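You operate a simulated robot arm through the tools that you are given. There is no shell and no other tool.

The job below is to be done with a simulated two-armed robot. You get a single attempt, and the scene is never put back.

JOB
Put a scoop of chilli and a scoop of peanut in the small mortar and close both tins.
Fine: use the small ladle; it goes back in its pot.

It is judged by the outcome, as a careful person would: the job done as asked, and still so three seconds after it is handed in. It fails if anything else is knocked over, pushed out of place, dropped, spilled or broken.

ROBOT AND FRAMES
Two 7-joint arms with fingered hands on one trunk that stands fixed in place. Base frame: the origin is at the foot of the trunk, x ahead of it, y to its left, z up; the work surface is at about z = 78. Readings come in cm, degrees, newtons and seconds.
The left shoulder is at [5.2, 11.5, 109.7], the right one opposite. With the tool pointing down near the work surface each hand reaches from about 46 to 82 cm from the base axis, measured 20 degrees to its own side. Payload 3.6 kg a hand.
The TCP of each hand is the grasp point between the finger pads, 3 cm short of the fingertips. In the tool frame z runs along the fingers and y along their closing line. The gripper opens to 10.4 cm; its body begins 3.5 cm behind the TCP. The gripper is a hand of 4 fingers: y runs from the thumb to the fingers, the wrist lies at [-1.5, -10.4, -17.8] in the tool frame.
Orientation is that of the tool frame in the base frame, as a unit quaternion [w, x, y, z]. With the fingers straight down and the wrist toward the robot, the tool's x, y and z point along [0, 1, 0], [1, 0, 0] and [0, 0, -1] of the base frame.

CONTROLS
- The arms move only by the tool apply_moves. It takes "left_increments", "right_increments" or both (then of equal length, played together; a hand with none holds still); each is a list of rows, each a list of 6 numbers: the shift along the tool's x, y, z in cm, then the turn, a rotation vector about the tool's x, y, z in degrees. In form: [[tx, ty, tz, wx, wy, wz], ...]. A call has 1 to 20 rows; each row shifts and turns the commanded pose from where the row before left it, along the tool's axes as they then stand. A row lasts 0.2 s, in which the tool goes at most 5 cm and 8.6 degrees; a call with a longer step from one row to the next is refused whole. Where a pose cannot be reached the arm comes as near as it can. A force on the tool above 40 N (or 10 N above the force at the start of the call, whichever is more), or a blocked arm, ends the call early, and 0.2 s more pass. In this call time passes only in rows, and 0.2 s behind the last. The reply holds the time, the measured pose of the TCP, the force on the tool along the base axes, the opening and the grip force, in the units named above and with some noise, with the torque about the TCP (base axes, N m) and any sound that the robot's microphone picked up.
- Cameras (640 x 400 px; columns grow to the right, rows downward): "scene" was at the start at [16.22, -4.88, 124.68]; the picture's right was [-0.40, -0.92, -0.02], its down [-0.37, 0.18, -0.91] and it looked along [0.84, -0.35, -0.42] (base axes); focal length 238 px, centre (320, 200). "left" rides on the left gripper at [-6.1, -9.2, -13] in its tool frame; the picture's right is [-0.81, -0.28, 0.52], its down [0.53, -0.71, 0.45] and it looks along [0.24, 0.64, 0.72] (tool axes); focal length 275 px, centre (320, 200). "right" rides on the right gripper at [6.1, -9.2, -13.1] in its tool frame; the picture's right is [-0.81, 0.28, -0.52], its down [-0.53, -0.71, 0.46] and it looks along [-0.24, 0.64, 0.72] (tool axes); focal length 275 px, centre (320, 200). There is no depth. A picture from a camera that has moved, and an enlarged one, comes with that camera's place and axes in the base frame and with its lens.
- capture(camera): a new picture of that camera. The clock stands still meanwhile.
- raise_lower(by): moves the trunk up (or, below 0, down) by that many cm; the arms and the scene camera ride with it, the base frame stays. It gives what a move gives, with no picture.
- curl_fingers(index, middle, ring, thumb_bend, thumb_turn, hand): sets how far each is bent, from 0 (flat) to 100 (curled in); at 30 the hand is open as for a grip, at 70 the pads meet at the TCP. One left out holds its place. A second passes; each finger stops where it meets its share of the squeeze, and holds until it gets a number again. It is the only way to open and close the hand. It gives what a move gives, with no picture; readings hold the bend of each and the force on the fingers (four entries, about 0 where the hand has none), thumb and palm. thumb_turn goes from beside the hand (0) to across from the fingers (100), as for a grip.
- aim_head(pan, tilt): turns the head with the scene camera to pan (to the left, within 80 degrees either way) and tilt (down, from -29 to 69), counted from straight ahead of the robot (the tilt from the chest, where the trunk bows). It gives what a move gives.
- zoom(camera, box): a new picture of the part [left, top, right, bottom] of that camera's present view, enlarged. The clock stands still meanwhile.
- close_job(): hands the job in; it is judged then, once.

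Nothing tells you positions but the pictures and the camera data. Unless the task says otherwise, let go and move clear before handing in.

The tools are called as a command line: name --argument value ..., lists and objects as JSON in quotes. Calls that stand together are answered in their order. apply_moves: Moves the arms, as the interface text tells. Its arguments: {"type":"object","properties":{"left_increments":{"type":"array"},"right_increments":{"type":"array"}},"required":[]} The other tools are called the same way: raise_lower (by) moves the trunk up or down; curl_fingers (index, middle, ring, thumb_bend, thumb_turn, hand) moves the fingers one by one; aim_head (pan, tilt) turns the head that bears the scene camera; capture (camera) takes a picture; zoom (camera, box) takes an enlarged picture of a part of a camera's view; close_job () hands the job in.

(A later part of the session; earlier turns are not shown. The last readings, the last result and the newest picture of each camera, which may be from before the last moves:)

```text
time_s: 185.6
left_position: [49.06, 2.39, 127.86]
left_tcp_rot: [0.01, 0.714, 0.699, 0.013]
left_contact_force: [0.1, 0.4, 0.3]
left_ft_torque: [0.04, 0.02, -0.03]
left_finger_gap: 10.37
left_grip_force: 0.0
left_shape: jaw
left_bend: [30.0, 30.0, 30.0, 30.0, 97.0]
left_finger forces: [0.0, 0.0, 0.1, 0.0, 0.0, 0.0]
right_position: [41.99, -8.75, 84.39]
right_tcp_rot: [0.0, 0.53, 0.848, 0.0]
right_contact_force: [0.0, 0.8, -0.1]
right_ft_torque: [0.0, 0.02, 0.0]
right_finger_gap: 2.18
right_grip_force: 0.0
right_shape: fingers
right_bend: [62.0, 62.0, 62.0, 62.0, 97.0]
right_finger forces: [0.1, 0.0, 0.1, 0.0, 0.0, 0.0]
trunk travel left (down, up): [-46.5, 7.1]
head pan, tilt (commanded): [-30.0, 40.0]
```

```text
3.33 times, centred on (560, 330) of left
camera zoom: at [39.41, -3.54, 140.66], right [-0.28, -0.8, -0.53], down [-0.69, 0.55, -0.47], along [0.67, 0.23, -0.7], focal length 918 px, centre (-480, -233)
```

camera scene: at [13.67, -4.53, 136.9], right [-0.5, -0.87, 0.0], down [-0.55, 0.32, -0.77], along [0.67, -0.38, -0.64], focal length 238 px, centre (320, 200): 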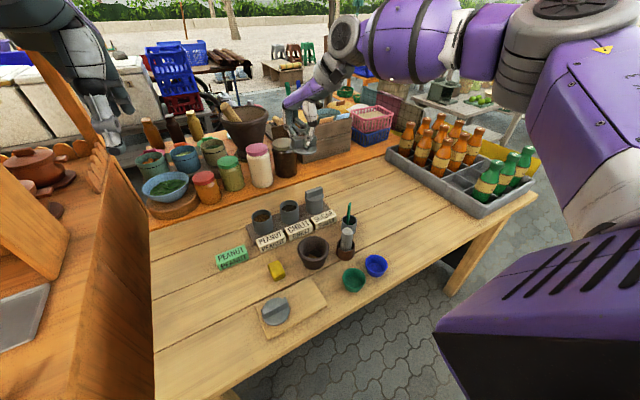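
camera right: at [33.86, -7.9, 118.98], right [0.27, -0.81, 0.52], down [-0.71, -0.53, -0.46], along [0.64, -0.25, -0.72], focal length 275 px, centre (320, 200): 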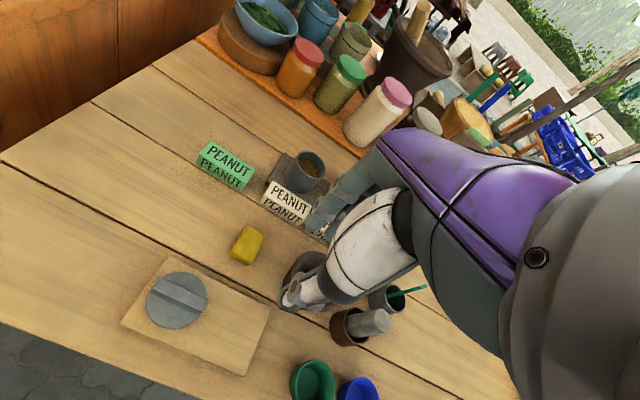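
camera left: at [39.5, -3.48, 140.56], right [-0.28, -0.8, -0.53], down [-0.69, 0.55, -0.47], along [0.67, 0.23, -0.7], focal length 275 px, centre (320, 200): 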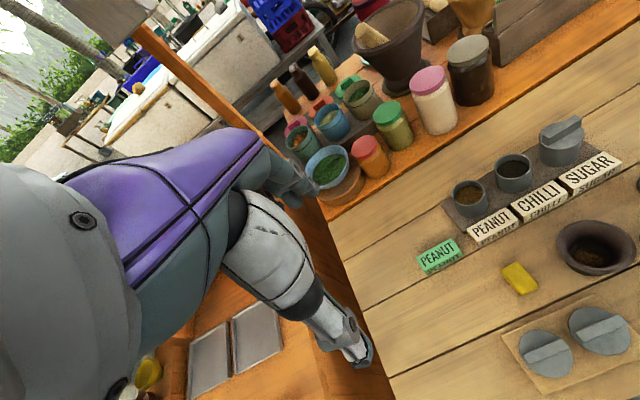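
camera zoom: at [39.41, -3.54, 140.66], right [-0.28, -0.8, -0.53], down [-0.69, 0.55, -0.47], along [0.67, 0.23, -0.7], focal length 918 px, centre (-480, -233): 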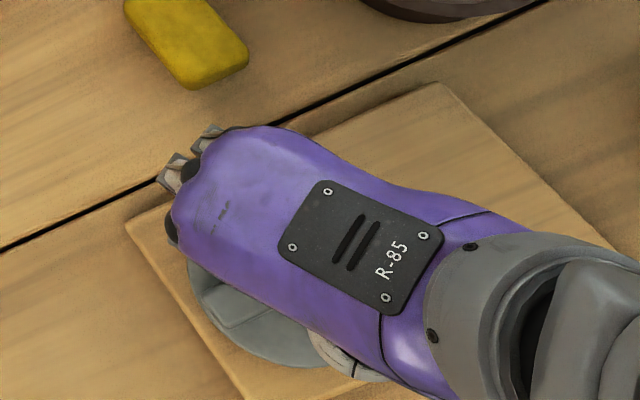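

curl_fingers --hand "right" --index 72 --middle 72 --ring 68 --thumb_bend 71

zoom --camera "right" --box '[180, 160, 380, 360]'

```text
time_s: 186.6
left_position: [49.01, 2.37, 127.74]
left_tcp_rot: [0.009, 0.714, 0.7, 0.013]
left_contact_force: [1.4, -0.2, 0.7]
left_ft_torque: [-0.01, 0.0, -0.01]
left_finger_gap: 10.4
left_grip_force: 0.1
left_shape: jaw
left_bend: [30.0, 30.0, 30.0, 30.0, 97.0]
left_finger forces: [0.1, 0.1, 0.0, 0.1, 0.1, 0.0]
right_position: [41.93, -8.65, 84.32]
right_tcp_rot: [0.0, 0.531, 0.848, 0.0]
right_contact_force: [0.1, -0.3, 0.3]
right_ft_torque: [-0.02, 0.07, 0.01]
right_finger_gap: 1.26
right_grip_force: 7.2
right_shape: fingers
right_bend: [71.0, 71.0, 68.0, 65.0, 97.0]
right_finger forces: [5.4, 1.7, 0.0, 0.0, 7.1, 0.0]
trunk travel left (down, up): [-46.5, 7.1]
head pan, tilt (commanded): [-30.0, 40.0]
```

```text
2.00 times, centred on (280, 260) of right
camera zoom: at [31.08, -7.17, 97.56], right [0.6, -0.61, 0.52], down [-0.41, -0.79, -0.45], along [0.69, 0.06, -0.72], focal length 551 px, centre (400, 80)
```

zoom: 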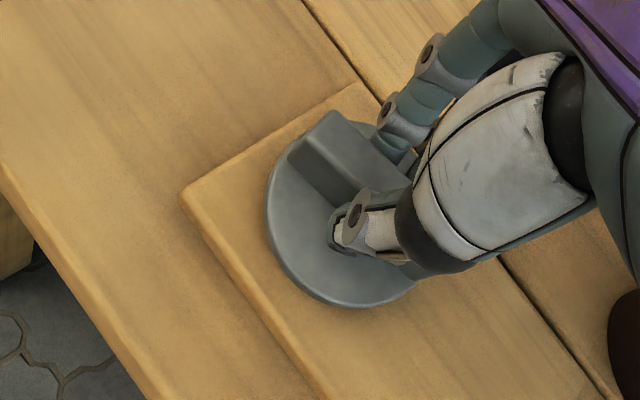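

The lid turned to match the hand and is gripped. I tighten (keeping the ring finger out of the way) and lift.

curl_fingers --hand "right" --index 80 --middle 79 --thumb_bend 78

apply_moves --right_increments '[[0, 0, -0.4, 0, 0, 0], [0, 0, -0.8, 0, 0, 0], [0, 0, -1.2, 0, 0, 0], [0, 0, -1.5, 0, 0, 0], [0, 0, -1.5, 0, 0, 0]]'

zoom --camera "right" --box '[180, 160, 380, 360]'

zoom --camera "scene" --box '[220, 230, 340, 340]'

```text
time_s: 187.6
left_position: [49.03, 2.27, 127.9]
left_tcp_rot: [0.01, 0.714, 0.7, 0.013]
left_contact_force: [0.0, 0.3, -0.3]
left_ft_torque: [0.01, 0.01, -0.03]
left_finger_gap: 10.4
left_grip_force: 0.1
left_shape: jaw
left_bend: [30.0, 30.0, 30.0, 30.0, 97.0]
left_finger forces: [0.0, 0.1, 0.0, 0.1, 0.0, 0.0]
right_position: [41.94, -8.62, 84.47]
right_tcp_rot: [-0.001, 0.531, 0.848, 0.0]
right_contact_force: [0.2, 1.0, -0.1]
right_ft_torque: [-0.04, 0.02, 0.02]
right_finger_gap: 1.19
right_grip_force: 17.3
right_shape: fingers
right_bend: [74.0, 78.0, 68.0, 65.0, 94.0]
right_finger forces: [10.5, 6.7, 0.0, 0.0, 17.2, 0.1]
trunk travel left (down, up): [-46.5, 7.1]
head pan, tilt (commanded): [-30.0, 40.0]
```

```text
time_s: 188.8
left_position: [49.15, 2.3, 127.81]
left_tcp_rot: [0.01, 0.715, 0.699, 0.013]
left_contact_force: [0.0, 1.1, 0.5]
left_ft_torque: [-0.01, 0.01, -0.02]
left_finger_gap: 10.38
left_grip_force: 0.0
left_shape: jaw
left_bend: [30.0, 30.0, 30.0, 30.0, 97.0]
left_finger forces: [0.0, 0.1, 0.1, 0.0, 0.0, 0.0]
right_position: [41.89, -8.69, 89.77]
right_tcp_rot: [0.001, 0.53, 0.848, -0.001]
right_contact_force: [1.0, -0.3, -0.7]
right_ft_torque: [-0.01, -0.02, 0.01]
right_finger_gap: 1.2
right_grip_force: 17.6
right_shape: fingers
right_bend: [74.0, 78.0, 68.0, 65.0, 94.0]
right_finger forces: [10.6, 6.6, 0.0, 0.0, 17.2, 0.0]
trunk travel left (down, up): [-46.5, 7.1]
head pan, tilt (commanded): [-30.0, 40.0]
```

```text
2.00 times, centred on (280, 260) of right
camera zoom: at [31.02, -7.14, 102.93], right [0.6, -0.61, 0.52], down [-0.41, -0.79, -0.45], along [0.69, 0.06, -0.72], focal length 551 px, centre (400, 80)
```

zoom: 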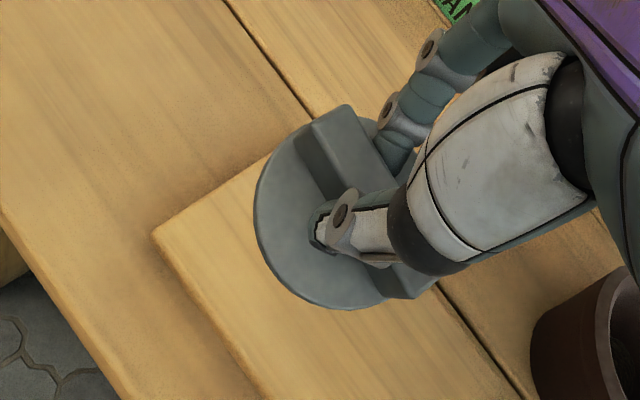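

```text
3.64 times, centred on (280, 285) of scene
camera zoom: at [13.69, -4.5, 136.9], right [-0.5, -0.87, 0.0], down [-0.55, 0.32, -0.77], along [0.67, -0.38, -0.64], focal length 867 px, centre (466, -109)
```

zoom: 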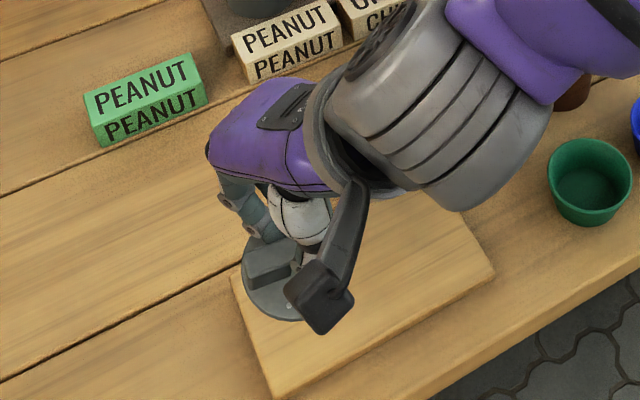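

The second lid is in hand. I lift it up and take the same route: yaw 41°, forward at height, then lower the trunk.

apply_moves --right_increments '[[0, 0, -2, 0, 0, 0], [0, 0, -2.5, 0, 0, 0], [0, 0, -2.5, 0, 0, 0], [0, 0, -2.5, 0, 0, 0], [0, 0, -2.5, 0, 0, 0], [0, 0, -2.5, 0, 0, 0], [0, 0, -1.5, 0, 0, -5], [0, 0, 0, 0, 0, -5], [0, 0, 0, 0, 0, -5]]'

zoom --camera "scene" --box '[220, 150, 360, 300]'

```text
time_s: 190.8
left_position: [49.0, 2.52, 127.78]
left_tcp_rot: [0.009, 0.714, 0.7, 0.013]
left_contact_force: [-0.3, 0.6, -0.3]
left_ft_torque: [0.0, -0.02, -0.01]
left_finger_gap: 10.38
left_grip_force: 0.1
left_shape: jaw
left_bend: [30.0, 30.0, 30.0, 30.0, 97.0]
left_finger forces: [0.1, 0.0, 0.0, 0.1, 0.0, 0.0]
right_position: [41.86, -8.68, 105.63]
right_tcp_rot: [0.001, 0.415, 0.91, 0.0]
right_contact_force: [-0.2, -1.0, -0.3]
right_ft_torque: [0.01, 0.01, 0.02]
right_finger_gap: 1.15
right_grip_force: 17.4
right_shape: fingers
right_bend: [75.0, 78.0, 68.0, 65.0, 94.0]
right_finger forces: [11.0, 6.3, 0.0, 0.0, 17.4, 0.1]
trunk travel left (down, up): [-46.5, 7.1]
head pan, tilt (commanded): [-30.0, 40.0]
```

```text
2.67 times, centred on (290, 225) of scene
camera zoom: at [13.69, -4.5, 136.9], right [-0.5, -0.87, 0.0], down [-0.55, 0.32, -0.77], along [0.67, -0.38, -0.64], focal length 636 px, centre (400, 133)
```

zoom: 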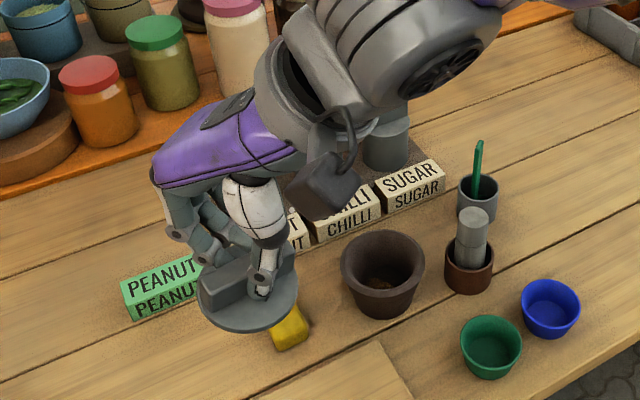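

apply_moves --right_increments '[[-1.1, 0.4, -0.8, 0, 0, 0], [-2.2, 0.77, -0.82, 0, 0, 0], [-2.2, 0.77, -0.82, 0, 0, 0], [-2.2, 0.77, -0.82, 0, 0, 0], [-2.2, 0.77, -0.82, 0, 0, 0], [-2.2, 0.77, -0.82, 0, 0, 0], [-2.2, 0.77, -0.82, 0, 0, 0], [-2.2, 0.77, -0.82, 0, 0, 0], [-2.2, 0.77, -0.82, 0, 0, 0], [-1.1, 0.4, -0.4, 0, 0, 0]]'

raise_lower --by -13

zoom --camera "scene" --box '[210, 90, 340, 220]'

zoom --camera "right" --box '[160, 160, 380, 380]'

```text
time_s: 193.0
left_position: [49.05, 2.31, 127.79]
left_tcp_rot: [0.009, 0.714, 0.7, 0.012]
left_contact_force: [-0.1, -0.9, 0.1]
left_ft_torque: [-0.01, 0.01, 0.0]
left_finger_gap: 10.39
left_grip_force: 0.1
left_shape: jaw
left_bend: [30.0, 30.0, 30.0, 30.0, 97.0]
left_finger forces: [0.0, 0.0, 0.0, 0.1, 0.0, 0.0]
right_position: [60.12, -19.09, 113.58]
right_tcp_rot: [0.0, 0.415, 0.91, 0.0]
right_contact_force: [-1.1, 0.2, -0.8]
right_ft_torque: [0.01, 0.01, 0.0]
right_finger_gap: 1.13
right_grip_force: 17.8
right_shape: fingers
right_bend: [75.0, 78.0, 68.0, 65.0, 94.0]
right_finger forces: [11.1, 6.3, 0.0, 0.1, 17.6, 0.1]
trunk travel left (down, up): [-46.5, 7.1]
head pan, tilt (commanded): [-30.0, 40.0]
```

```text
time_s: 194.6
left_position: [47.26, 0.87, 115.97]
left_tcp_rot: [0.014, 0.715, 0.699, 0.027]
left_contact_force: [0.0, -0.3, 0.6]
left_ft_torque: [0.01, -0.03, 0.03]
left_finger_gap: 10.37
left_grip_force: 0.1
left_shape: jaw
left_bend: [30.0, 30.0, 30.0, 30.0, 97.0]
left_finger forces: [0.0, 0.0, 0.1, 0.0, 0.1, 0.0]
right_position: [58.68, -20.23, 101.18]
right_tcp_rot: [0.004, 0.414, 0.91, 0.009]
right_contact_force: [-0.8, -0.3, 0.2]
right_ft_torque: [0.0, 0.02, 0.0]
right_finger_gap: 1.11
right_grip_force: 18.0
right_shape: fingers
right_bend: [75.0, 78.0, 68.0, 65.0, 93.0]
right_finger forces: [11.1, 6.3, 0.0, 0.1, 17.6, 0.0]
trunk travel left (down, up): [-33.5, 20.1]
head pan, tilt (commanded): [-30.0, 40.0]
```

```text
3.08 times, centred on (275, 155) of scene
camera zoom: at [16.21, -5.96, 123.21], right [-0.5, -0.87, -0.02], down [-0.54, 0.33, -0.77], along [0.68, -0.37, -0.64], focal length 734 px, centre (458, 338)
```

zoom: 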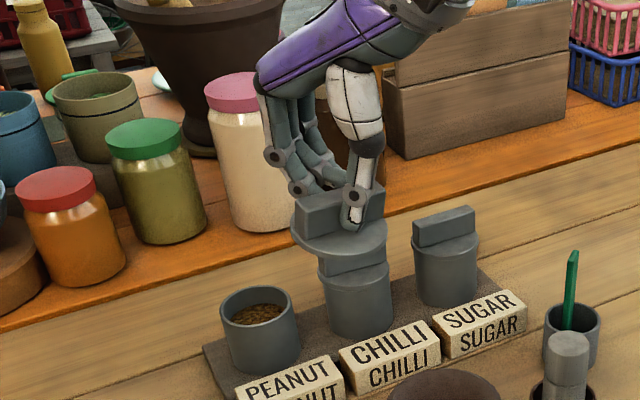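

```text
1.82 times, centred on (270, 270) of right
camera zoom: at [47.63, -21.74, 114.17], right [0.73, -0.44, 0.52], down [-0.18, -0.86, -0.47], along [0.66, 0.25, -0.71], focal length 500 px, centre (411, 73)
```

zoom: 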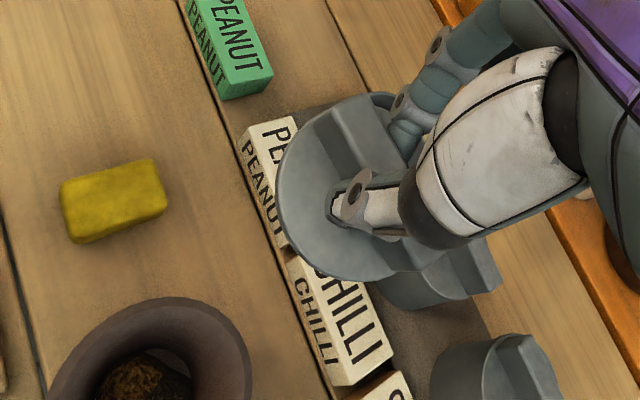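

I reduce the yaw to 13° as before and approach the peanut tin, staying high.

apply_moves --right_increments '[[0, 0, 0, 0, 0, 7], [0, 0, 0, 0, 0, 7], [0, 0, 0, 0, 0, 7], [0, 0, 0, 0, 0, 7]]'

apply_moves --right_increments '[[0.35, 1.3, 0.3, 0, 0, 0], [0.35, 2.0, 0.5, 0, 0, 0], [0.35, 2.0, 0.5, 0, 0, 0], [0.35, 2.0, 0.5, 0, 0, 0], [0.35, 2.0, 0.5, 0, 0, 0], [0.35, 1.8, 0.5, 0, 0, 0]]'

zoom --camera "scene" --box '[220, 110, 320, 220]'

zoom --camera "left" --box '[390, 40, 550, 200]'

zoom --camera "right" --box '[180, 160, 380, 360]'

```text
time_s: 195.6
left_position: [47.25, 1.01, 116.04]
left_tcp_rot: [0.013, 0.715, 0.699, 0.026]
left_contact_force: [0.4, 0.1, 0.0]
left_ft_torque: [0.0, 0.03, 0.01]
left_finger_gap: 10.38
left_grip_force: 0.0
left_shape: jaw
left_bend: [30.0, 30.0, 30.0, 30.0, 97.0]
left_finger forces: [0.0, 0.0, 0.0, 0.0, 0.1, 0.1]
right_position: [58.8, -20.17, 101.41]
right_tcp_rot: [0.004, 0.623, 0.782, 0.01]
right_contact_force: [-0.5, -0.6, -0.2]
right_ft_torque: [-0.01, 0.0, 0.0]
right_finger_gap: 1.12
right_grip_force: 17.8
right_shape: fingers
right_bend: [75.0, 78.0, 68.0, 65.0, 93.0]
right_finger forces: [11.3, 6.3, 0.0, 0.0, 17.5, 0.0]
trunk travel left (down, up): [-33.5, 20.1]
head pan, tilt (commanded): [-30.0, 40.0]
```

```text
time_s: 196.9
left_position: [47.31, 0.98, 116.0]
left_tcp_rot: [0.013, 0.716, 0.698, 0.026]
left_contact_force: [0.5, -0.2, 0.2]
left_ft_torque: [0.01, -0.01, 0.03]
left_finger_gap: 10.39
left_grip_force: 0.1
left_shape: jaw
left_bend: [30.0, 30.0, 30.0, 30.0, 97.0]
left_finger forces: [0.0, 0.0, 0.1, 0.0, 0.0, 0.1]
right_position: [68.33, -16.51, 98.74]
right_tcp_rot: [0.003, 0.623, 0.782, 0.009]
right_contact_force: [-0.1, -0.4, -0.9]
right_ft_torque: [-0.04, -0.01, -0.02]
right_finger_gap: 1.08
right_grip_force: 17.1
right_shape: fingers
right_bend: [75.0, 78.0, 68.0, 65.0, 93.0]
right_finger forces: [11.4, 6.1, 0.0, 0.1, 17.5, 0.1]
right hand out of reach, approached as far as the arm can: row 6
trunk travel left (down, up): [-33.5, 20.1]
head pan, tilt (commanded): [-30.0, 40.0]
```

```text
3.64 times, centred on (270, 165) of scene
camera zoom: at [16.19, -5.96, 123.24], right [-0.5, -0.87, -0.02], down [-0.54, 0.33, -0.77], along [0.68, -0.37, -0.64], focal length 867 px, centre (502, 327)
```

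zoom: 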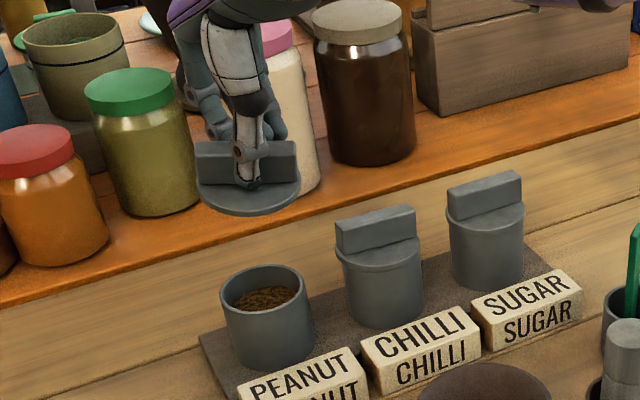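

```text
2.50 times, centred on (470, 120) of left
camera zoom: at [37.32, -5.14, 128.46], right [-0.26, -0.79, -0.55], down [-0.67, 0.56, -0.48], along [0.69, 0.24, -0.68], focal length 688 px, centre (-55, 400)
```

zoom: 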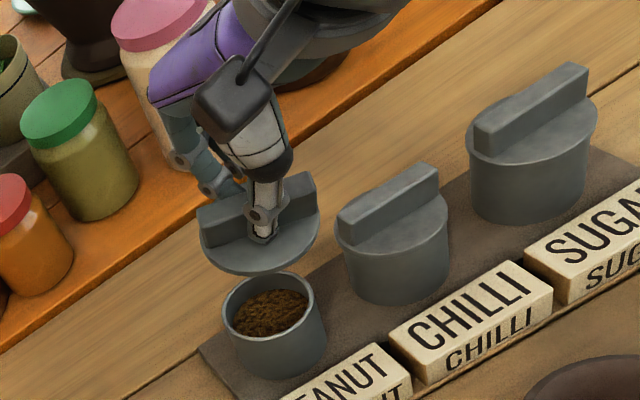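

```text
2.00 times, centred on (280, 260) of right
camera zoom: at [57.78, -12.69, 111.78], right [0.44, -0.73, 0.52], down [-0.57, -0.68, -0.47], along [0.69, -0.09, -0.71], focal length 551 px, centre (400, 80)
```

zoom: 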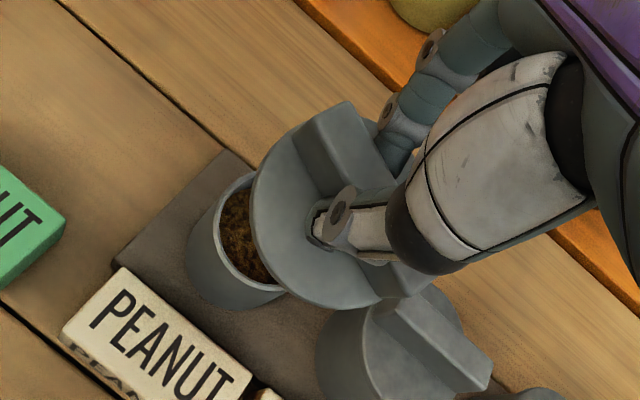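

At this small yaw the arm stops short here, so for the peanut tin I go back to a larger yaw (41°), where the reach on this side is better.

apply_moves --right_increments '[[0, -1.0, -1.0, 0, 0, 0], [0, -1.5, -1.0, 0, 0, 0], [0, 0, 0, 0, 0, -5], [0, 0, 0, 0, 0, -6], [0, 0, 0, 0, 0, -6], [0, 0, 0, 0, 0, -6], [0, 0, 0, 0, 0, -5]]'

```text
time_s: 198.6
left_position: [47.25, 0.87, 115.97]
left_tcp_rot: [0.012, 0.716, 0.698, 0.026]
left_contact_force: [-0.7, 0.3, -0.2]
left_ft_torque: [0.02, 0.01, 0.01]
left_finger_gap: 10.39
left_grip_force: 0.1
left_shape: jaw
left_bend: [30.0, 30.0, 30.0, 30.0, 97.0]
left_finger forces: [0.0, 0.0, 0.0, 0.0, 0.1, 0.0]
right_position: [65.69, -17.02, 100.83]
right_tcp_rot: [0.006, 0.414, 0.91, 0.01]
right_contact_force: [0.2, -0.1, -0.1]
right_ft_torque: [0.01, -0.03, 0.01]
right_finger_gap: 1.07
right_grip_force: 17.4
right_shape: fingers
right_bend: [75.0, 78.0, 68.0, 66.0, 93.0]
right_finger forces: [11.3, 6.2, 0.0, 0.0, 17.5, 0.0]
trunk travel left (down, up): [-33.5, 20.1]
head pan, tilt (commanded): [-30.0, 40.0]
```

apply_moves --right_increments '[[-0.485, 1.155, 0.7, 0, 0, 0], [-0.485, 1.155, 0.8, 0, 0, 0], [-0.485, 1.155, 0.8, 0, 0, 0], [-0.485, 1.0, 0.8, 0, 0, 0]]'

zoom --camera "scene" --box '[220, 110, 320, 220]'

zoom --camera "left" --box '[390, 40, 550, 200]'

zoom --camera "right" --box '[180, 160, 380, 360]'

```text
time_s: 199.6
left_position: [47.39, 1.07, 115.91]
left_tcp_rot: [0.013, 0.715, 0.698, 0.025]
left_contact_force: [-0.1, -0.6, -0.4]
left_ft_torque: [-0.02, 0.04, 0.0]
left_finger_gap: 10.41
left_grip_force: 0.0
left_shape: jaw
left_bend: [30.0, 30.0, 30.0, 30.0, 97.0]
left_finger forces: [0.0, 0.0, 0.1, 0.1, 0.1, 0.0]
right_position: [67.6, -17.27, 99.41]
right_tcp_rot: [0.005, 0.416, 0.909, 0.008]
right_contact_force: [0.6, 0.0, -0.5]
right_ft_torque: [-0.05, 0.01, 0.02]
right_finger_gap: 1.08
right_grip_force: 17.0
right_shape: fingers
right_bend: [75.0, 78.0, 68.0, 66.0, 93.0]
right_finger forces: [11.7, 5.3, 0.1, 0.1, 17.0, 0.1]
right hand out of reach, approached as far as the arm can: row 2, 3, 4
trunk travel left (down, up): [-33.5, 20.1]
head pan, tilt (commanded): [-30.0, 40.0]
```

```text
3.64 times, centred on (270, 165) of scene
camera zoom: at [16.17, -5.96, 123.24], right [-0.5, -0.87, -0.02], down [-0.54, 0.33, -0.77], along [0.68, -0.37, -0.64], focal length 867 px, centre (502, 327)
```

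zoom: 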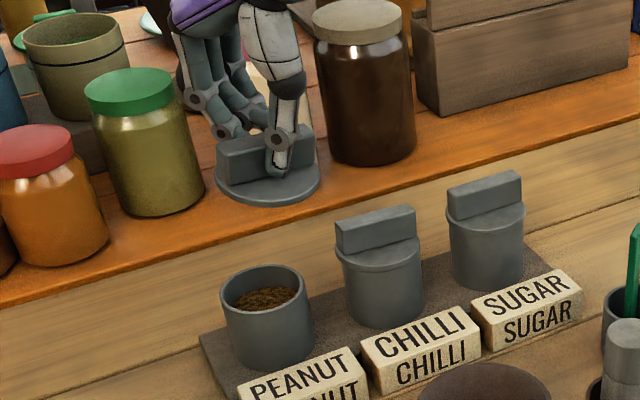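

```text
2.50 times, centred on (470, 120) of left
camera zoom: at [37.33, -5.13, 128.42], right [-0.27, -0.79, -0.55], down [-0.67, 0.56, -0.48], along [0.69, 0.24, -0.68], focal length 688 px, centre (-55, 400)
```

zoom: 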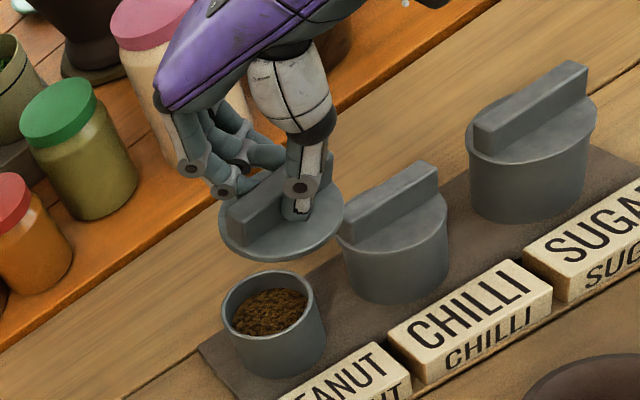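

```text
2.00 times, centred on (280, 260) of right
camera zoom: at [56.61, -18.76, 112.24], right [0.73, -0.44, 0.52], down [-0.18, -0.86, -0.47], along [0.66, 0.25, -0.71], focal length 551 px, centre (400, 80)
```

zoom: 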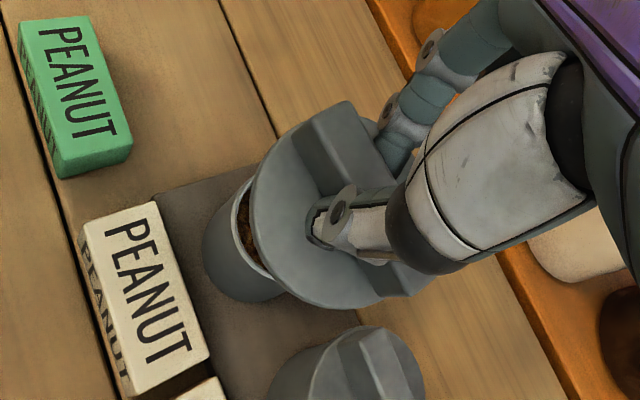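

The arm stops about 2–3 cm short here with any yaw. Lowering the trunk further should bring the shoulder forward, so I lift the lid well up first and then lower the trunk.

apply_moves --right_increments '[[0.33, -0.38, -1.5, 0, 0, 0], [0.33, -0.38, -2, 0, 0, 0], [0.33, -0.38, -2.2, 0, 0, 0], [0.33, -0.38, -2.2, 0, 0, 0], [0.33, -0.38, -2.2, 0, 0, 0], [0.33, -0.38, -2.2, 0, 0, 0]]'

raise_lower --by -12

capture --camera "scene"

```text
time_s: 201.2
left_position: [47.07, 0.87, 115.82]
left_tcp_rot: [0.014, 0.717, 0.696, 0.026]
left_contact_force: [-0.8, -0.4, 0.7]
left_ft_torque: [-0.02, 0.02, 0.01]
left_finger_gap: 10.39
left_grip_force: 0.1
left_shape: jaw
left_bend: [30.0, 30.0, 30.0, 30.0, 97.0]
left_finger forces: [0.0, 0.0, 0.1, 0.0, 0.1, 0.1]
right_position: [64.43, -17.22, 111.58]
right_tcp_rot: [0.006, 0.414, 0.91, 0.007]
right_contact_force: [-0.6, 0.2, -0.2]
right_ft_torque: [0.03, 0.0, 0.02]
right_finger_gap: 1.09
right_grip_force: 17.1
right_shape: fingers
right_bend: [75.0, 78.0, 68.0, 66.0, 93.0]
right_finger forces: [11.7, 5.6, 0.0, 0.0, 17.2, 0.0]
trunk travel left (down, up): [-33.5, 20.1]
head pan, tilt (commanded): [-30.0, 40.0]
stopped in row 6 (right hand): the arm was blocked; the commanded pose is now the measured one
```

```text
time_s: 202.7
left_position: [45.87, -0.22, 105.45]
left_tcp_rot: [0.021, 0.718, 0.694, 0.044]
left_contact_force: [-0.5, 0.2, 0.0]
left_ft_torque: [0.0, -0.01, -0.01]
left_finger_gap: 10.37
left_grip_force: 0.1
left_shape: jaw
left_bend: [30.0, 30.0, 30.0, 30.0, 97.0]
left_finger forces: [0.0, 0.1, 0.0, 0.1, 0.0, 0.0]
right_position: [63.49, -18.17, 100.35]
right_tcp_rot: [0.009, 0.415, 0.91, 0.016]
right_contact_force: [0.1, 0.3, -0.4]
right_ft_torque: [0.0, -0.01, 0.0]
right_finger_gap: 1.09
right_grip_force: 17.3
right_shape: fingers
right_bend: [75.0, 78.0, 68.0, 66.0, 93.0]
right_finger forces: [11.6, 5.7, 0.0, 0.0, 17.5, 0.0]
trunk travel left (down, up): [-21.5, 32.1]
head pan, tilt (commanded): [-30.0, 40.0]
```

```text
taken
camera scene: at [18.05, -6.87, 111.49], right [-0.5, -0.87, -0.04], down [-0.53, 0.34, -0.78], along [0.68, -0.37, -0.63], focal length 238 px, centre (320, 200)
```

scene: 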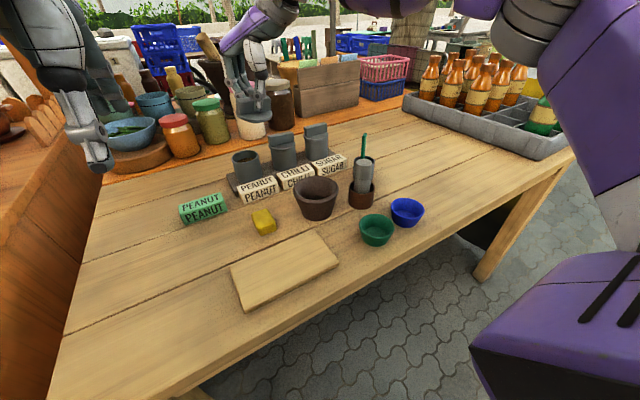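

The trunk is lower and the lid is safely above the tins. I level the small lean this gave, reduce the yaw to 25°, and approach again.

apply_moves --right_increments '[[0, 0, 0, 2.1, 0.2, 0], [0, 0, 0, 0, 0, 5], [0, 0, 0, 0, 0, 6], [0, 0, 0, 0, 0, 5]]'

apply_moves --right_increments '[[-0.15, 1.2, 0.3, 0, 0, 0], [-0.15, 1.4, 0.4, 0, 0, 0], [-0.15, 1.4, 0.4, 0, 0, 0], [-0.15, 1.4, 0.4, 0, 0, 0], [-0.15, 1.4, 0.4, 0, 0, 0]]'

zoom --camera "scene" --box '[200, 70, 330, 200]'

zoom --camera "right" --box '[160, 160, 380, 380]'

```text
time_s: 203.8
left_position: [45.69, -0.28, 105.58]
left_tcp_rot: [0.024, 0.721, 0.691, 0.046]
left_contact_force: [-0.2, 0.0, 0.8]
left_ft_torque: [-0.01, 0.01, -0.01]
left_finger_gap: 10.37
left_grip_force: 0.0
left_shape: jaw
left_bend: [30.0, 30.0, 30.0, 30.0, 97.0]
left_finger forces: [0.0, 0.0, 0.1, 0.0, 0.1, 0.1]
right_position: [63.41, -17.94, 100.03]
right_tcp_rot: [-0.001, 0.538, 0.843, -0.002]
right_contact_force: [-0.2, -0.7, -0.4]
right_ft_torque: [0.04, -0.02, 0.01]
right_finger_gap: 1.07
right_grip_force: 16.9
right_shape: fingers
right_bend: [75.0, 78.0, 68.0, 66.0, 93.0]
right_finger forces: [11.5, 5.9, 0.1, 0.0, 17.4, 0.1]
trunk travel left (down, up): [-21.5, 32.1]
head pan, tilt (commanded): [-30.0, 40.0]
stopped in row 4 (right hand): the arm was blocked; the commanded pose is now the measured one
```

```text
time_s: 205.2
left_position: [45.7, -0.45, 105.44]
left_tcp_rot: [0.022, 0.722, 0.691, 0.045]
left_contact_force: [0.7, 0.8, 0.1]
left_ft_torque: [0.03, 0.04, 0.02]
left_finger_gap: 10.37
left_grip_force: 0.1
left_shape: jaw
left_bend: [30.0, 30.0, 30.0, 30.0, 97.0]
left_finger forces: [0.0, 0.1, 0.0, 0.0, 0.0, 0.0]
right_position: [65.88, -16.97, 99.62]
right_tcp_rot: [0.0, 0.538, 0.843, -0.002]
right_contact_force: [-0.6, 0.1, -0.9]
right_ft_torque: [0.01, 0.03, 0.02]
right_finger_gap: 1.08
right_grip_force: 17.6
right_shape: fingers
right_bend: [75.0, 78.0, 68.0, 66.0, 93.0]
right_finger forces: [11.6, 5.7, 0.0, 0.1, 17.3, 0.0]
right hand out of reach, approached as far as the arm can: row 3, 4, 5
trunk travel left (down, up): [-21.5, 32.1]
head pan, tilt (commanded): [-30.0, 40.0]
stopped in row 5 (right hand): the arm was blocked; the commanded pose is now the measured one
```

```text
3.08 times, centred on (265, 135) of scene
camera zoom: at [17.93, -6.43, 111.49], right [-0.5, -0.87, -0.03], down [-0.53, 0.34, -0.78], along [0.68, -0.37, -0.63], focal length 734 px, centre (489, 400)
```

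zoom: 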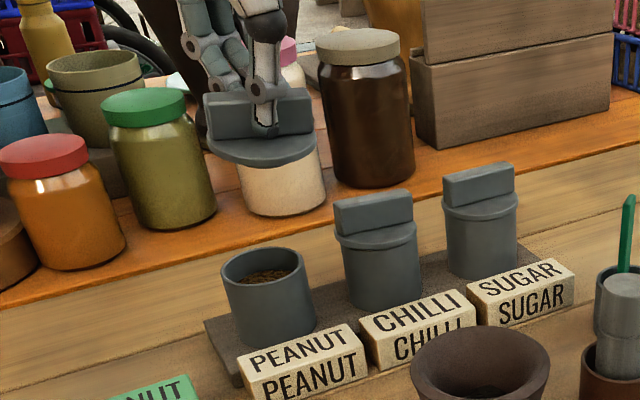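

```text
1.82 times, centred on (270, 270) of right
camera zoom: at [55.07, -15.23, 112.74], right [0.59, -0.62, 0.52], down [-0.42, -0.79, -0.45], along [0.69, 0.05, -0.73], focal length 500 px, centre (411, 73)
```

zoom: 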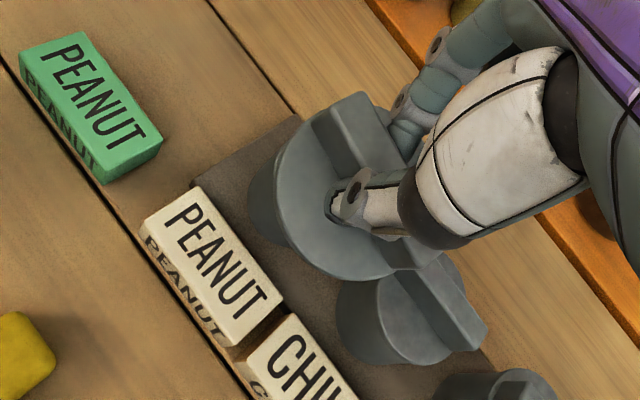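

Lower is worse (it stops at x 66), so the trunk goes back up. The way that worked for the peanut scoop was leaning the hand forward; a lean of about 9° lets the lid's near edge go in first and then drop flat. I raise the trunk to the middle height.

raise_lower --by 15

apply_moves --right_increments '[[0, -0.5, 1.5, 0, 0, 0], [0, -0.5, 1.5, 0, 0, 0], [0, 0, 1.5, 0, 0, 3], [0, 0, 1.5, 0, 0, 4], [0, 0, 1.5, 0, 0, 0], [0, 0, 1.5, 0, 0, 0]]'

zoom --camera "scene" --box '[210, 90, 330, 210]'

zoom --camera "right" --box '[160, 160, 380, 380]'

```text
time_s: 207.0
left_position: [47.12, 1.08, 119.94]
left_tcp_rot: [0.023, 0.72, 0.692, 0.034]
left_contact_force: [0.2, 0.4, -0.5]
left_ft_torque: [-0.02, 0.0, -0.03]
left_finger_gap: 10.39
left_grip_force: 0.1
left_shape: jaw
left_bend: [30.0, 30.0, 30.0, 30.0, 97.0]
left_finger forces: [0.0, 0.0, 0.1, 0.0, 0.0, 0.1]
right_position: [64.13, -16.01, 120.93]
right_tcp_rot: [0.053, 0.538, 0.841, 0.024]
right_contact_force: [0.5, 1.3, -0.7]
right_ft_torque: [0.01, 0.01, 0.0]
right_finger_gap: 1.06
right_grip_force: 17.6
right_shape: fingers
right_bend: [75.0, 78.0, 68.0, 66.0, 93.0]
right_finger forces: [11.5, 5.8, 0.0, 0.0, 17.4, 0.0]
trunk travel left (down, up): [-36.5, 17.1]
head pan, tilt (commanded): [-30.0, 40.0]
```

```text
time_s: 208.4
left_position: [47.22, 0.87, 119.87]
left_tcp_rot: [0.023, 0.72, 0.693, 0.034]
left_contact_force: [0.5, 0.0, -0.6]
left_ft_torque: [0.01, 0.01, 0.01]
left_finger_gap: 10.37
left_grip_force: 0.1
left_shape: jaw
left_bend: [30.0, 30.0, 30.0, 30.0, 97.0]
left_finger forces: [0.0, 0.1, 0.0, 0.0, 0.1, 0.0]
right_position: [64.27, -16.63, 111.94]
right_tcp_rot: [0.053, 0.59, 0.805, 0.027]
right_contact_force: [-0.1, 0.3, -1.2]
right_ft_torque: [0.05, -0.02, 0.01]
right_finger_gap: 1.04
right_grip_force: 17.0
right_shape: fingers
right_bend: [75.0, 78.0, 68.0, 66.0, 93.0]
right_finger forces: [11.5, 5.8, 0.0, 0.0, 17.3, 0.0]
trunk travel left (down, up): [-36.5, 17.1]
head pan, tilt (commanded): [-30.0, 40.0]
```

```text
3.33 times, centred on (270, 150) of scene
camera zoom: at [15.92, -5.21, 126.16], right [-0.5, -0.87, -0.01], down [-0.54, 0.33, -0.77], along [0.67, -0.38, -0.64], focal length 795 px, centre (487, 367)
```

zoom: 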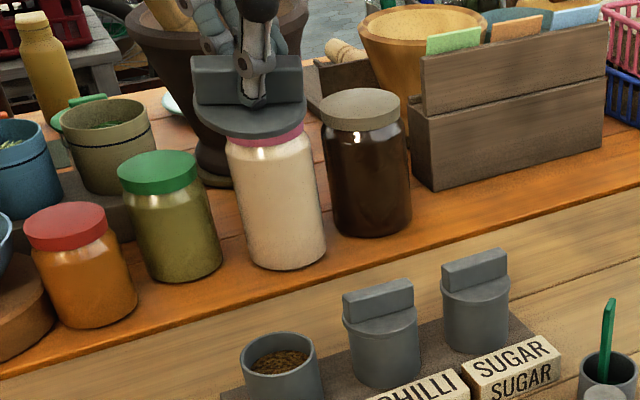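

```text
1.82 times, centred on (270, 270) of right
camera zoom: at [52.28, -13.36, 123.72], right [0.44, -0.68, 0.58], down [-0.46, -0.73, -0.5], along [0.77, -0.05, -0.64], focal length 500 px, centre (411, 73)
```

zoom: 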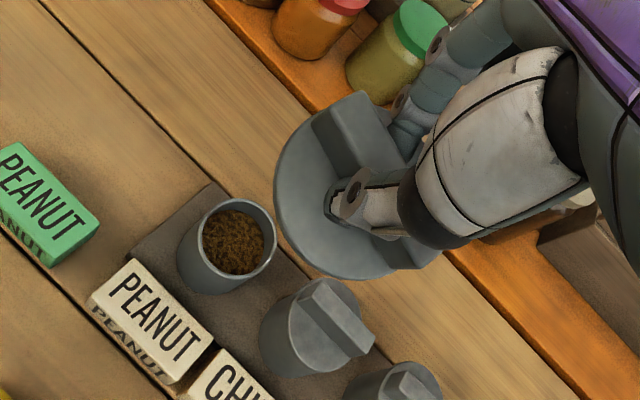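

The trunk move itself leaned the hand forward about 6°, which is what I wanted. I approach the peanut tin with that lean and see how far the arm gets.

apply_moves --right_increments '[[-0.036, 0.3, 1.8, 0, 0, 0], [-0.036, 0.5, 1.9, 0, 0, 0], [-0.036, 0.5, 1.9, 0, 0, 0], [-0.036, 0.5, 1.9, 0, 0, 0], [-0.036, 0.5, 1.9, 0, 0, 0], [-0.036, 0.6, 1.9, 0, 0, 0], [-0.036, 0.6, 1.9, 0, 0, 0]]'

zoom --camera "scene" --box '[220, 120, 320, 220]'

zoom --camera "left" --box '[390, 40, 550, 200]'

zoom --camera "right" --box '[180, 160, 380, 360]'

```text
time_s: 210.0
left_position: [47.15, 0.95, 119.84]
left_tcp_rot: [0.022, 0.72, 0.693, 0.034]
left_contact_force: [0.2, 0.5, -0.2]
left_ft_torque: [0.0, 0.01, 0.0]
left_finger_gap: 10.37
left_grip_force: 0.0
left_shape: jaw
left_bend: [30.0, 30.0, 30.0, 30.0, 97.0]
left_finger forces: [0.0, 0.1, 0.0, 0.0, 0.0, 0.0]
right_position: [69.28, -16.0, 99.28]
right_tcp_rot: [0.051, 0.588, 0.807, 0.027]
right_contact_force: [-0.2, 0.3, 0.0]
right_ft_torque: [0.01, -0.03, 0.01]
right_finger_gap: 1.04
right_grip_force: 17.4
right_shape: fingers
right_bend: [75.0, 78.0, 68.0, 66.0, 93.0]
right_finger forces: [11.5, 5.9, 0.1, 0.0, 17.5, 0.0]
trunk travel left (down, up): [-36.5, 17.1]
head pan, tilt (commanded): [-30.0, 40.0]
```

```text
4.00 times, centred on (270, 170) of scene
camera zoom: at [15.93, -5.22, 126.14], right [-0.5, -0.87, -0.01], down [-0.54, 0.33, -0.77], along [0.67, -0.38, -0.64], focal length 954 px, centre (520, 320)
```

zoom: 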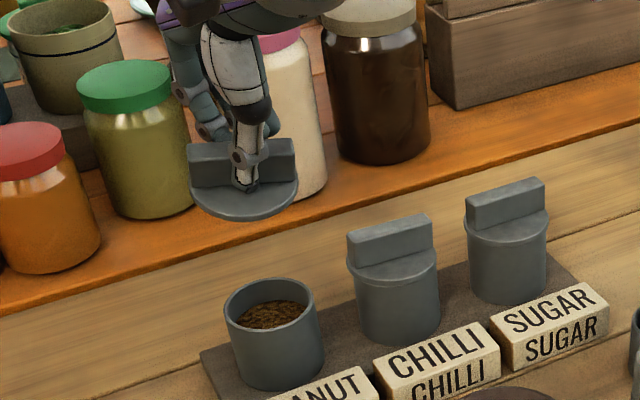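

```text
2.50 times, centred on (470, 120) of left
camera zoom: at [36.85, -4.89, 132.1], right [-0.26, -0.79, -0.55], down [-0.65, 0.57, -0.5], along [0.71, 0.23, -0.67], focal length 688 px, centre (-55, 400)
```

zoom: 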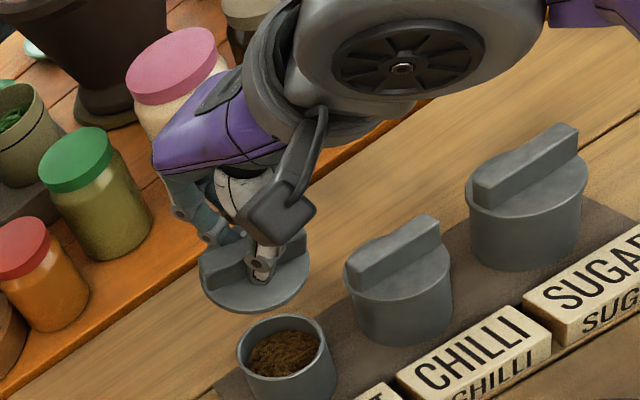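

```text
2.00 times, centred on (280, 260) of right
camera zoom: at [57.24, -12.72, 111.02], right [0.45, -0.68, 0.58], down [-0.46, -0.73, -0.5], along [0.77, -0.05, -0.64], focal length 551 px, centre (400, 80)
```

zoom: 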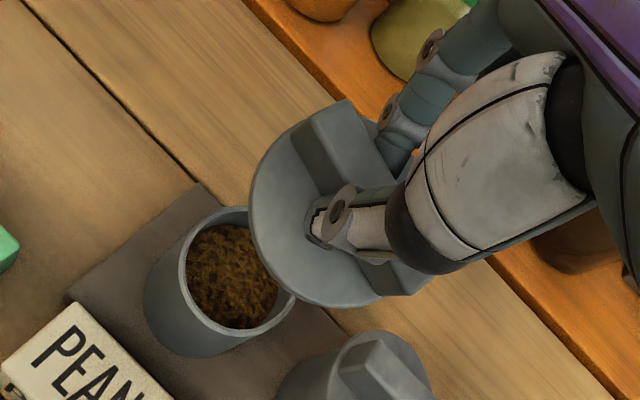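

Good: with this posture the arm reaches (69.3, -16.0) freely. I try to level the lid here and see whether the arm still holds the position.

apply_moves --right_increments '[[0, 0, 0, 3.0, 1.5, 0], [0, 0, 0, 3.0, 1.5, 0]]'

apply_moves --right_increments '[[0, 0.4, 0.3, 0, 0, 0], [0, 0.4, 0.3, 0, 0, 0]]'

```text
time_s: 210.6
left_position: [47.13, 1.01, 119.79]
left_tcp_rot: [0.023, 0.72, 0.692, 0.035]
left_contact_force: [-0.2, 0.4, 0.8]
left_ft_torque: [-0.02, -0.01, 0.02]
left_finger_gap: 10.37
left_grip_force: 0.0
left_shape: jaw
left_bend: [30.0, 30.0, 30.0, 30.0, 97.0]
left_finger forces: [0.0, 0.1, 0.0, 0.0, 0.0, 0.0]
right_position: [69.26, -18.03, 99.24]
right_tcp_rot: [0.0, 0.591, 0.807, 0.0]
right_contact_force: [-0.2, 0.5, -0.6]
right_ft_torque: [-0.01, 0.01, -0.04]
right_finger_gap: 1.03
right_grip_force: 17.7
right_shape: fingers
right_bend: [75.0, 78.0, 68.0, 66.0, 93.0]
right_finger forces: [11.4, 5.8, 0.0, 0.0, 17.3, 0.0]
right hand out of reach, approached as far as the arm can: row 2
trunk travel left (down, up): [-36.5, 17.1]
head pan, tilt (commanded): [-30.0, 40.0]
```

```text
time_s: 211.2
left_position: [47.18, 0.98, 119.81]
left_tcp_rot: [0.024, 0.72, 0.692, 0.035]
left_contact_force: [0.9, -0.5, -0.3]
left_ft_torque: [0.0, 0.01, 0.02]
left_finger_gap: 10.39
left_grip_force: 0.0
left_shape: jaw
left_bend: [30.0, 30.0, 30.0, 30.0, 97.0]
left_finger forces: [0.0, 0.1, 0.1, 0.0, 0.0, 0.0]
right_position: [69.24, -17.84, 99.24]
right_tcp_rot: [-0.001, 0.589, 0.808, 0.0]
right_contact_force: [-0.7, 0.3, -0.3]
right_ft_torque: [0.01, 0.01, 0.02]
right_finger_gap: 1.09
right_grip_force: 17.2
right_shape: fingers
right_bend: [75.0, 78.0, 68.0, 66.0, 93.0]
right_finger forces: [11.5, 5.8, 0.0, 0.0, 17.4, 0.1]
right hand out of reach, approached as far as the arm can: row 1, 2
trunk travel left (down, up): [-36.5, 17.1]
head pan, tilt (commanded): [-30.0, 40.0]
```

Level, it slips 2 cm to the right again. I test whether a different yaw (about 5°) gives the missing centimetres.

apply_moves --right_increments '[[0, 0, 0, 0, 0, 6], [0, 0, 0, 0, 0, 6], [0.6, 0.3, 0, 0, 0, 0], [0.6, 0.3, 0, 0, 0, 0], [0.6, 0.3, 0, 0, 0, 0]]'

```text
time_s: 212.4
left_position: [47.27, 0.91, 119.83]
left_tcp_rot: [0.023, 0.72, 0.692, 0.034]
left_contact_force: [-0.5, -0.4, -0.2]
left_ft_torque: [0.0, -0.02, 0.01]
left_finger_gap: 10.39
left_grip_force: 0.0
left_shape: jaw
left_bend: [30.0, 30.0, 30.0, 30.0, 97.0]
left_finger forces: [0.1, 0.0, 0.0, 0.0, 0.0, 0.1]
right_position: [69.14, -18.61, 99.13]
right_tcp_rot: [-0.001, 0.671, 0.742, 0.001]
right_contact_force: [0.0, 0.5, -0.8]
right_ft_torque: [0.05, 0.0, 0.02]
right_finger_gap: 1.06
right_grip_force: 17.5
right_shape: fingers
right_bend: [75.0, 78.0, 68.0, 66.0, 93.0]
right_finger forces: [11.4, 5.8, 0.1, 0.1, 17.4, 0.1]
right hand out of reach, approached as far as the arm can: row 2, 3, 4, 5
trunk travel left (down, up): [-36.5, 17.1]
head pan, tilt (commanded): [-30.0, 40.0]
```

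apply_moves --right_increments '[[0, 0, 0, 0, 0, -7], [0, 0, 0, 0, 0, -7], [0, 0, 0, 0, 0, -7], [0, 0, 0, 0, 0, -7], [0, 0, 0, 0, 0, -7], [0.5, 0.5, 0, 0, 0, 0], [0.5, 0.5, 0, 0, 0, 0], [0.5, 0.5, 0, 0, 0, 0]]'

```text
time_s: 214.2
left_position: [47.26, 1.0, 119.88]
left_tcp_rot: [0.023, 0.721, 0.692, 0.034]
left_contact_force: [-0.3, 0.1, 0.8]
left_ft_torque: [-0.01, 0.03, -0.04]
left_finger_gap: 10.38
left_grip_force: 0.1
left_shape: jaw
left_bend: [30.0, 30.0, 30.0, 30.0, 97.0]
left_finger forces: [0.0, 0.1, 0.0, 0.0, 0.0, 0.0]
right_position: [69.08, -21.94, 99.06]
right_tcp_rot: [0.0, 0.416, 0.909, 0.001]
right_contact_force: [0.0, 0.4, -1.0]
right_ft_torque: [0.0, -0.01, -0.01]
right_finger_gap: 1.05
right_grip_force: 17.4
right_shape: fingers
right_bend: [75.0, 78.0, 68.0, 66.0, 93.0]
right_finger forces: [11.6, 5.8, 0.1, 0.0, 17.5, 0.0]
right hand out of reach, approached as far as the arm can: row 4, 5, 6, 7, 8
trunk travel left (down, up): [-36.5, 17.1]
head pan, tilt (commanded): [-30.0, 40.0]
```

Yaw around 18° is the best. So I use that yaw with a forward lean of about 9°, which the arm can hold over the tin.

apply_moves --right_increments '[[0, -0.5, -0.5, 0, 0, 6], [0, 0, 0, 0, 0, 6], [0, 0, 0, 0, 0, 6], [0, 0, 0, 0, 0, 5], [0, 0, 0, -4.5, 0, 0], [0, 0, 0, -4.5, 0, 0]]'

apply_moves --right_increments '[[1.0, 0.3, 0, 0, 0, 0], [1.2, 0.3, 0, 0, 0, 0], [1.2, 0.3, 0, 0, 0, 0], [1.2, 0.3, 0, 0, 0, 0], [1.0, 0.3, 0, 0, 0, 0]]'

zoom --camera "scene" --box '[220, 120, 320, 220]'

zoom --camera "right" --box '[180, 160, 380, 360]'

```text
time_s: 215.6
left_position: [47.21, 0.92, 119.74]
left_tcp_rot: [0.022, 0.72, 0.692, 0.034]
left_contact_force: [-0.3, 1.1, -0.6]
left_ft_torque: [0.03, 0.02, -0.01]
left_finger_gap: 10.4
left_grip_force: 0.1
left_shape: jaw
left_bend: [30.0, 30.0, 30.0, 30.0, 97.0]
left_finger forces: [0.0, 0.0, 0.0, 0.0, 0.0, 0.1]
right_position: [68.65, -22.2, 99.59]
right_tcp_rot: [0.047, 0.588, 0.805, 0.065]
right_contact_force: [-0.7, 0.6, -0.8]
right_ft_torque: [-0.01, -0.05, 0.02]
right_finger_gap: 1.04
right_grip_force: 17.1
right_shape: fingers
right_bend: [75.0, 78.0, 68.0, 66.0, 93.0]
right_finger forces: [11.6, 5.8, 0.0, 0.1, 17.5, 0.0]
trunk travel left (down, up): [-36.5, 17.1]
head pan, tilt (commanded): [-30.0, 40.0]
```

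```text
time_s: 216.8
left_position: [47.12, 0.96, 119.84]
left_tcp_rot: [0.023, 0.72, 0.693, 0.034]
left_contact_force: [0.1, 0.4, -0.4]
left_ft_torque: [0.04, 0.02, 0.0]
left_finger_gap: 10.39
left_grip_force: 0.1
left_shape: jaw
left_bend: [30.0, 30.0, 30.0, 30.0, 97.0]
left_finger forces: [0.0, 0.0, 0.1, 0.1, 0.0, 0.1]
right_position: [68.33, -16.53, 99.68]
right_tcp_rot: [0.046, 0.588, 0.805, 0.065]
right_contact_force: [0.5, 0.2, -0.2]
right_ft_torque: [-0.01, -0.03, -0.01]
right_finger_gap: 1.06
right_grip_force: 17.6
right_shape: fingers
right_bend: [75.0, 78.0, 68.0, 66.0, 93.0]
right_finger forces: [11.7, 5.8, 0.0, 0.0, 17.5, 0.0]
trunk travel left (down, up): [-36.5, 17.1]
head pan, tilt (commanded): [-30.0, 40.0]
```

```text
4.00 times, centred on (270, 170) of scene
camera zoom: at [15.95, -5.27, 126.13], right [-0.5, -0.87, -0.01], down [-0.55, 0.33, -0.77], along [0.67, -0.38, -0.64], focal length 954 px, centre (520, 320)
```

zoom: 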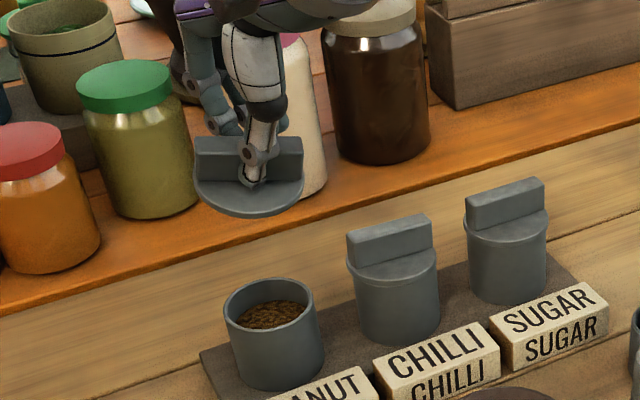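

```text
2.00 times, centred on (280, 260) of right
camera zoom: at [55.99, -14.05, 111.33], right [0.43, -0.71, 0.55], down [-0.44, -0.7, -0.56], along [0.79, 0.0, -0.62], focal length 551 px, centre (400, 80)
```

zoom: 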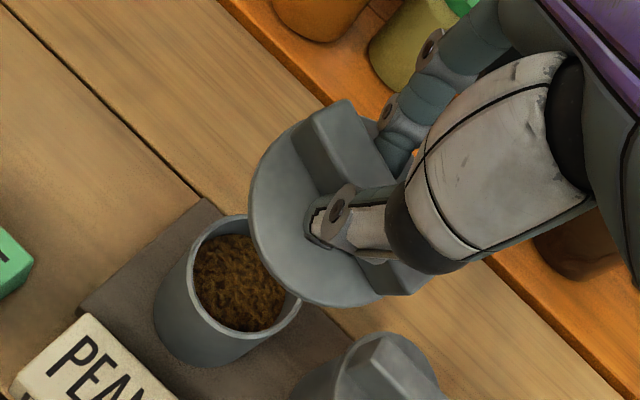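

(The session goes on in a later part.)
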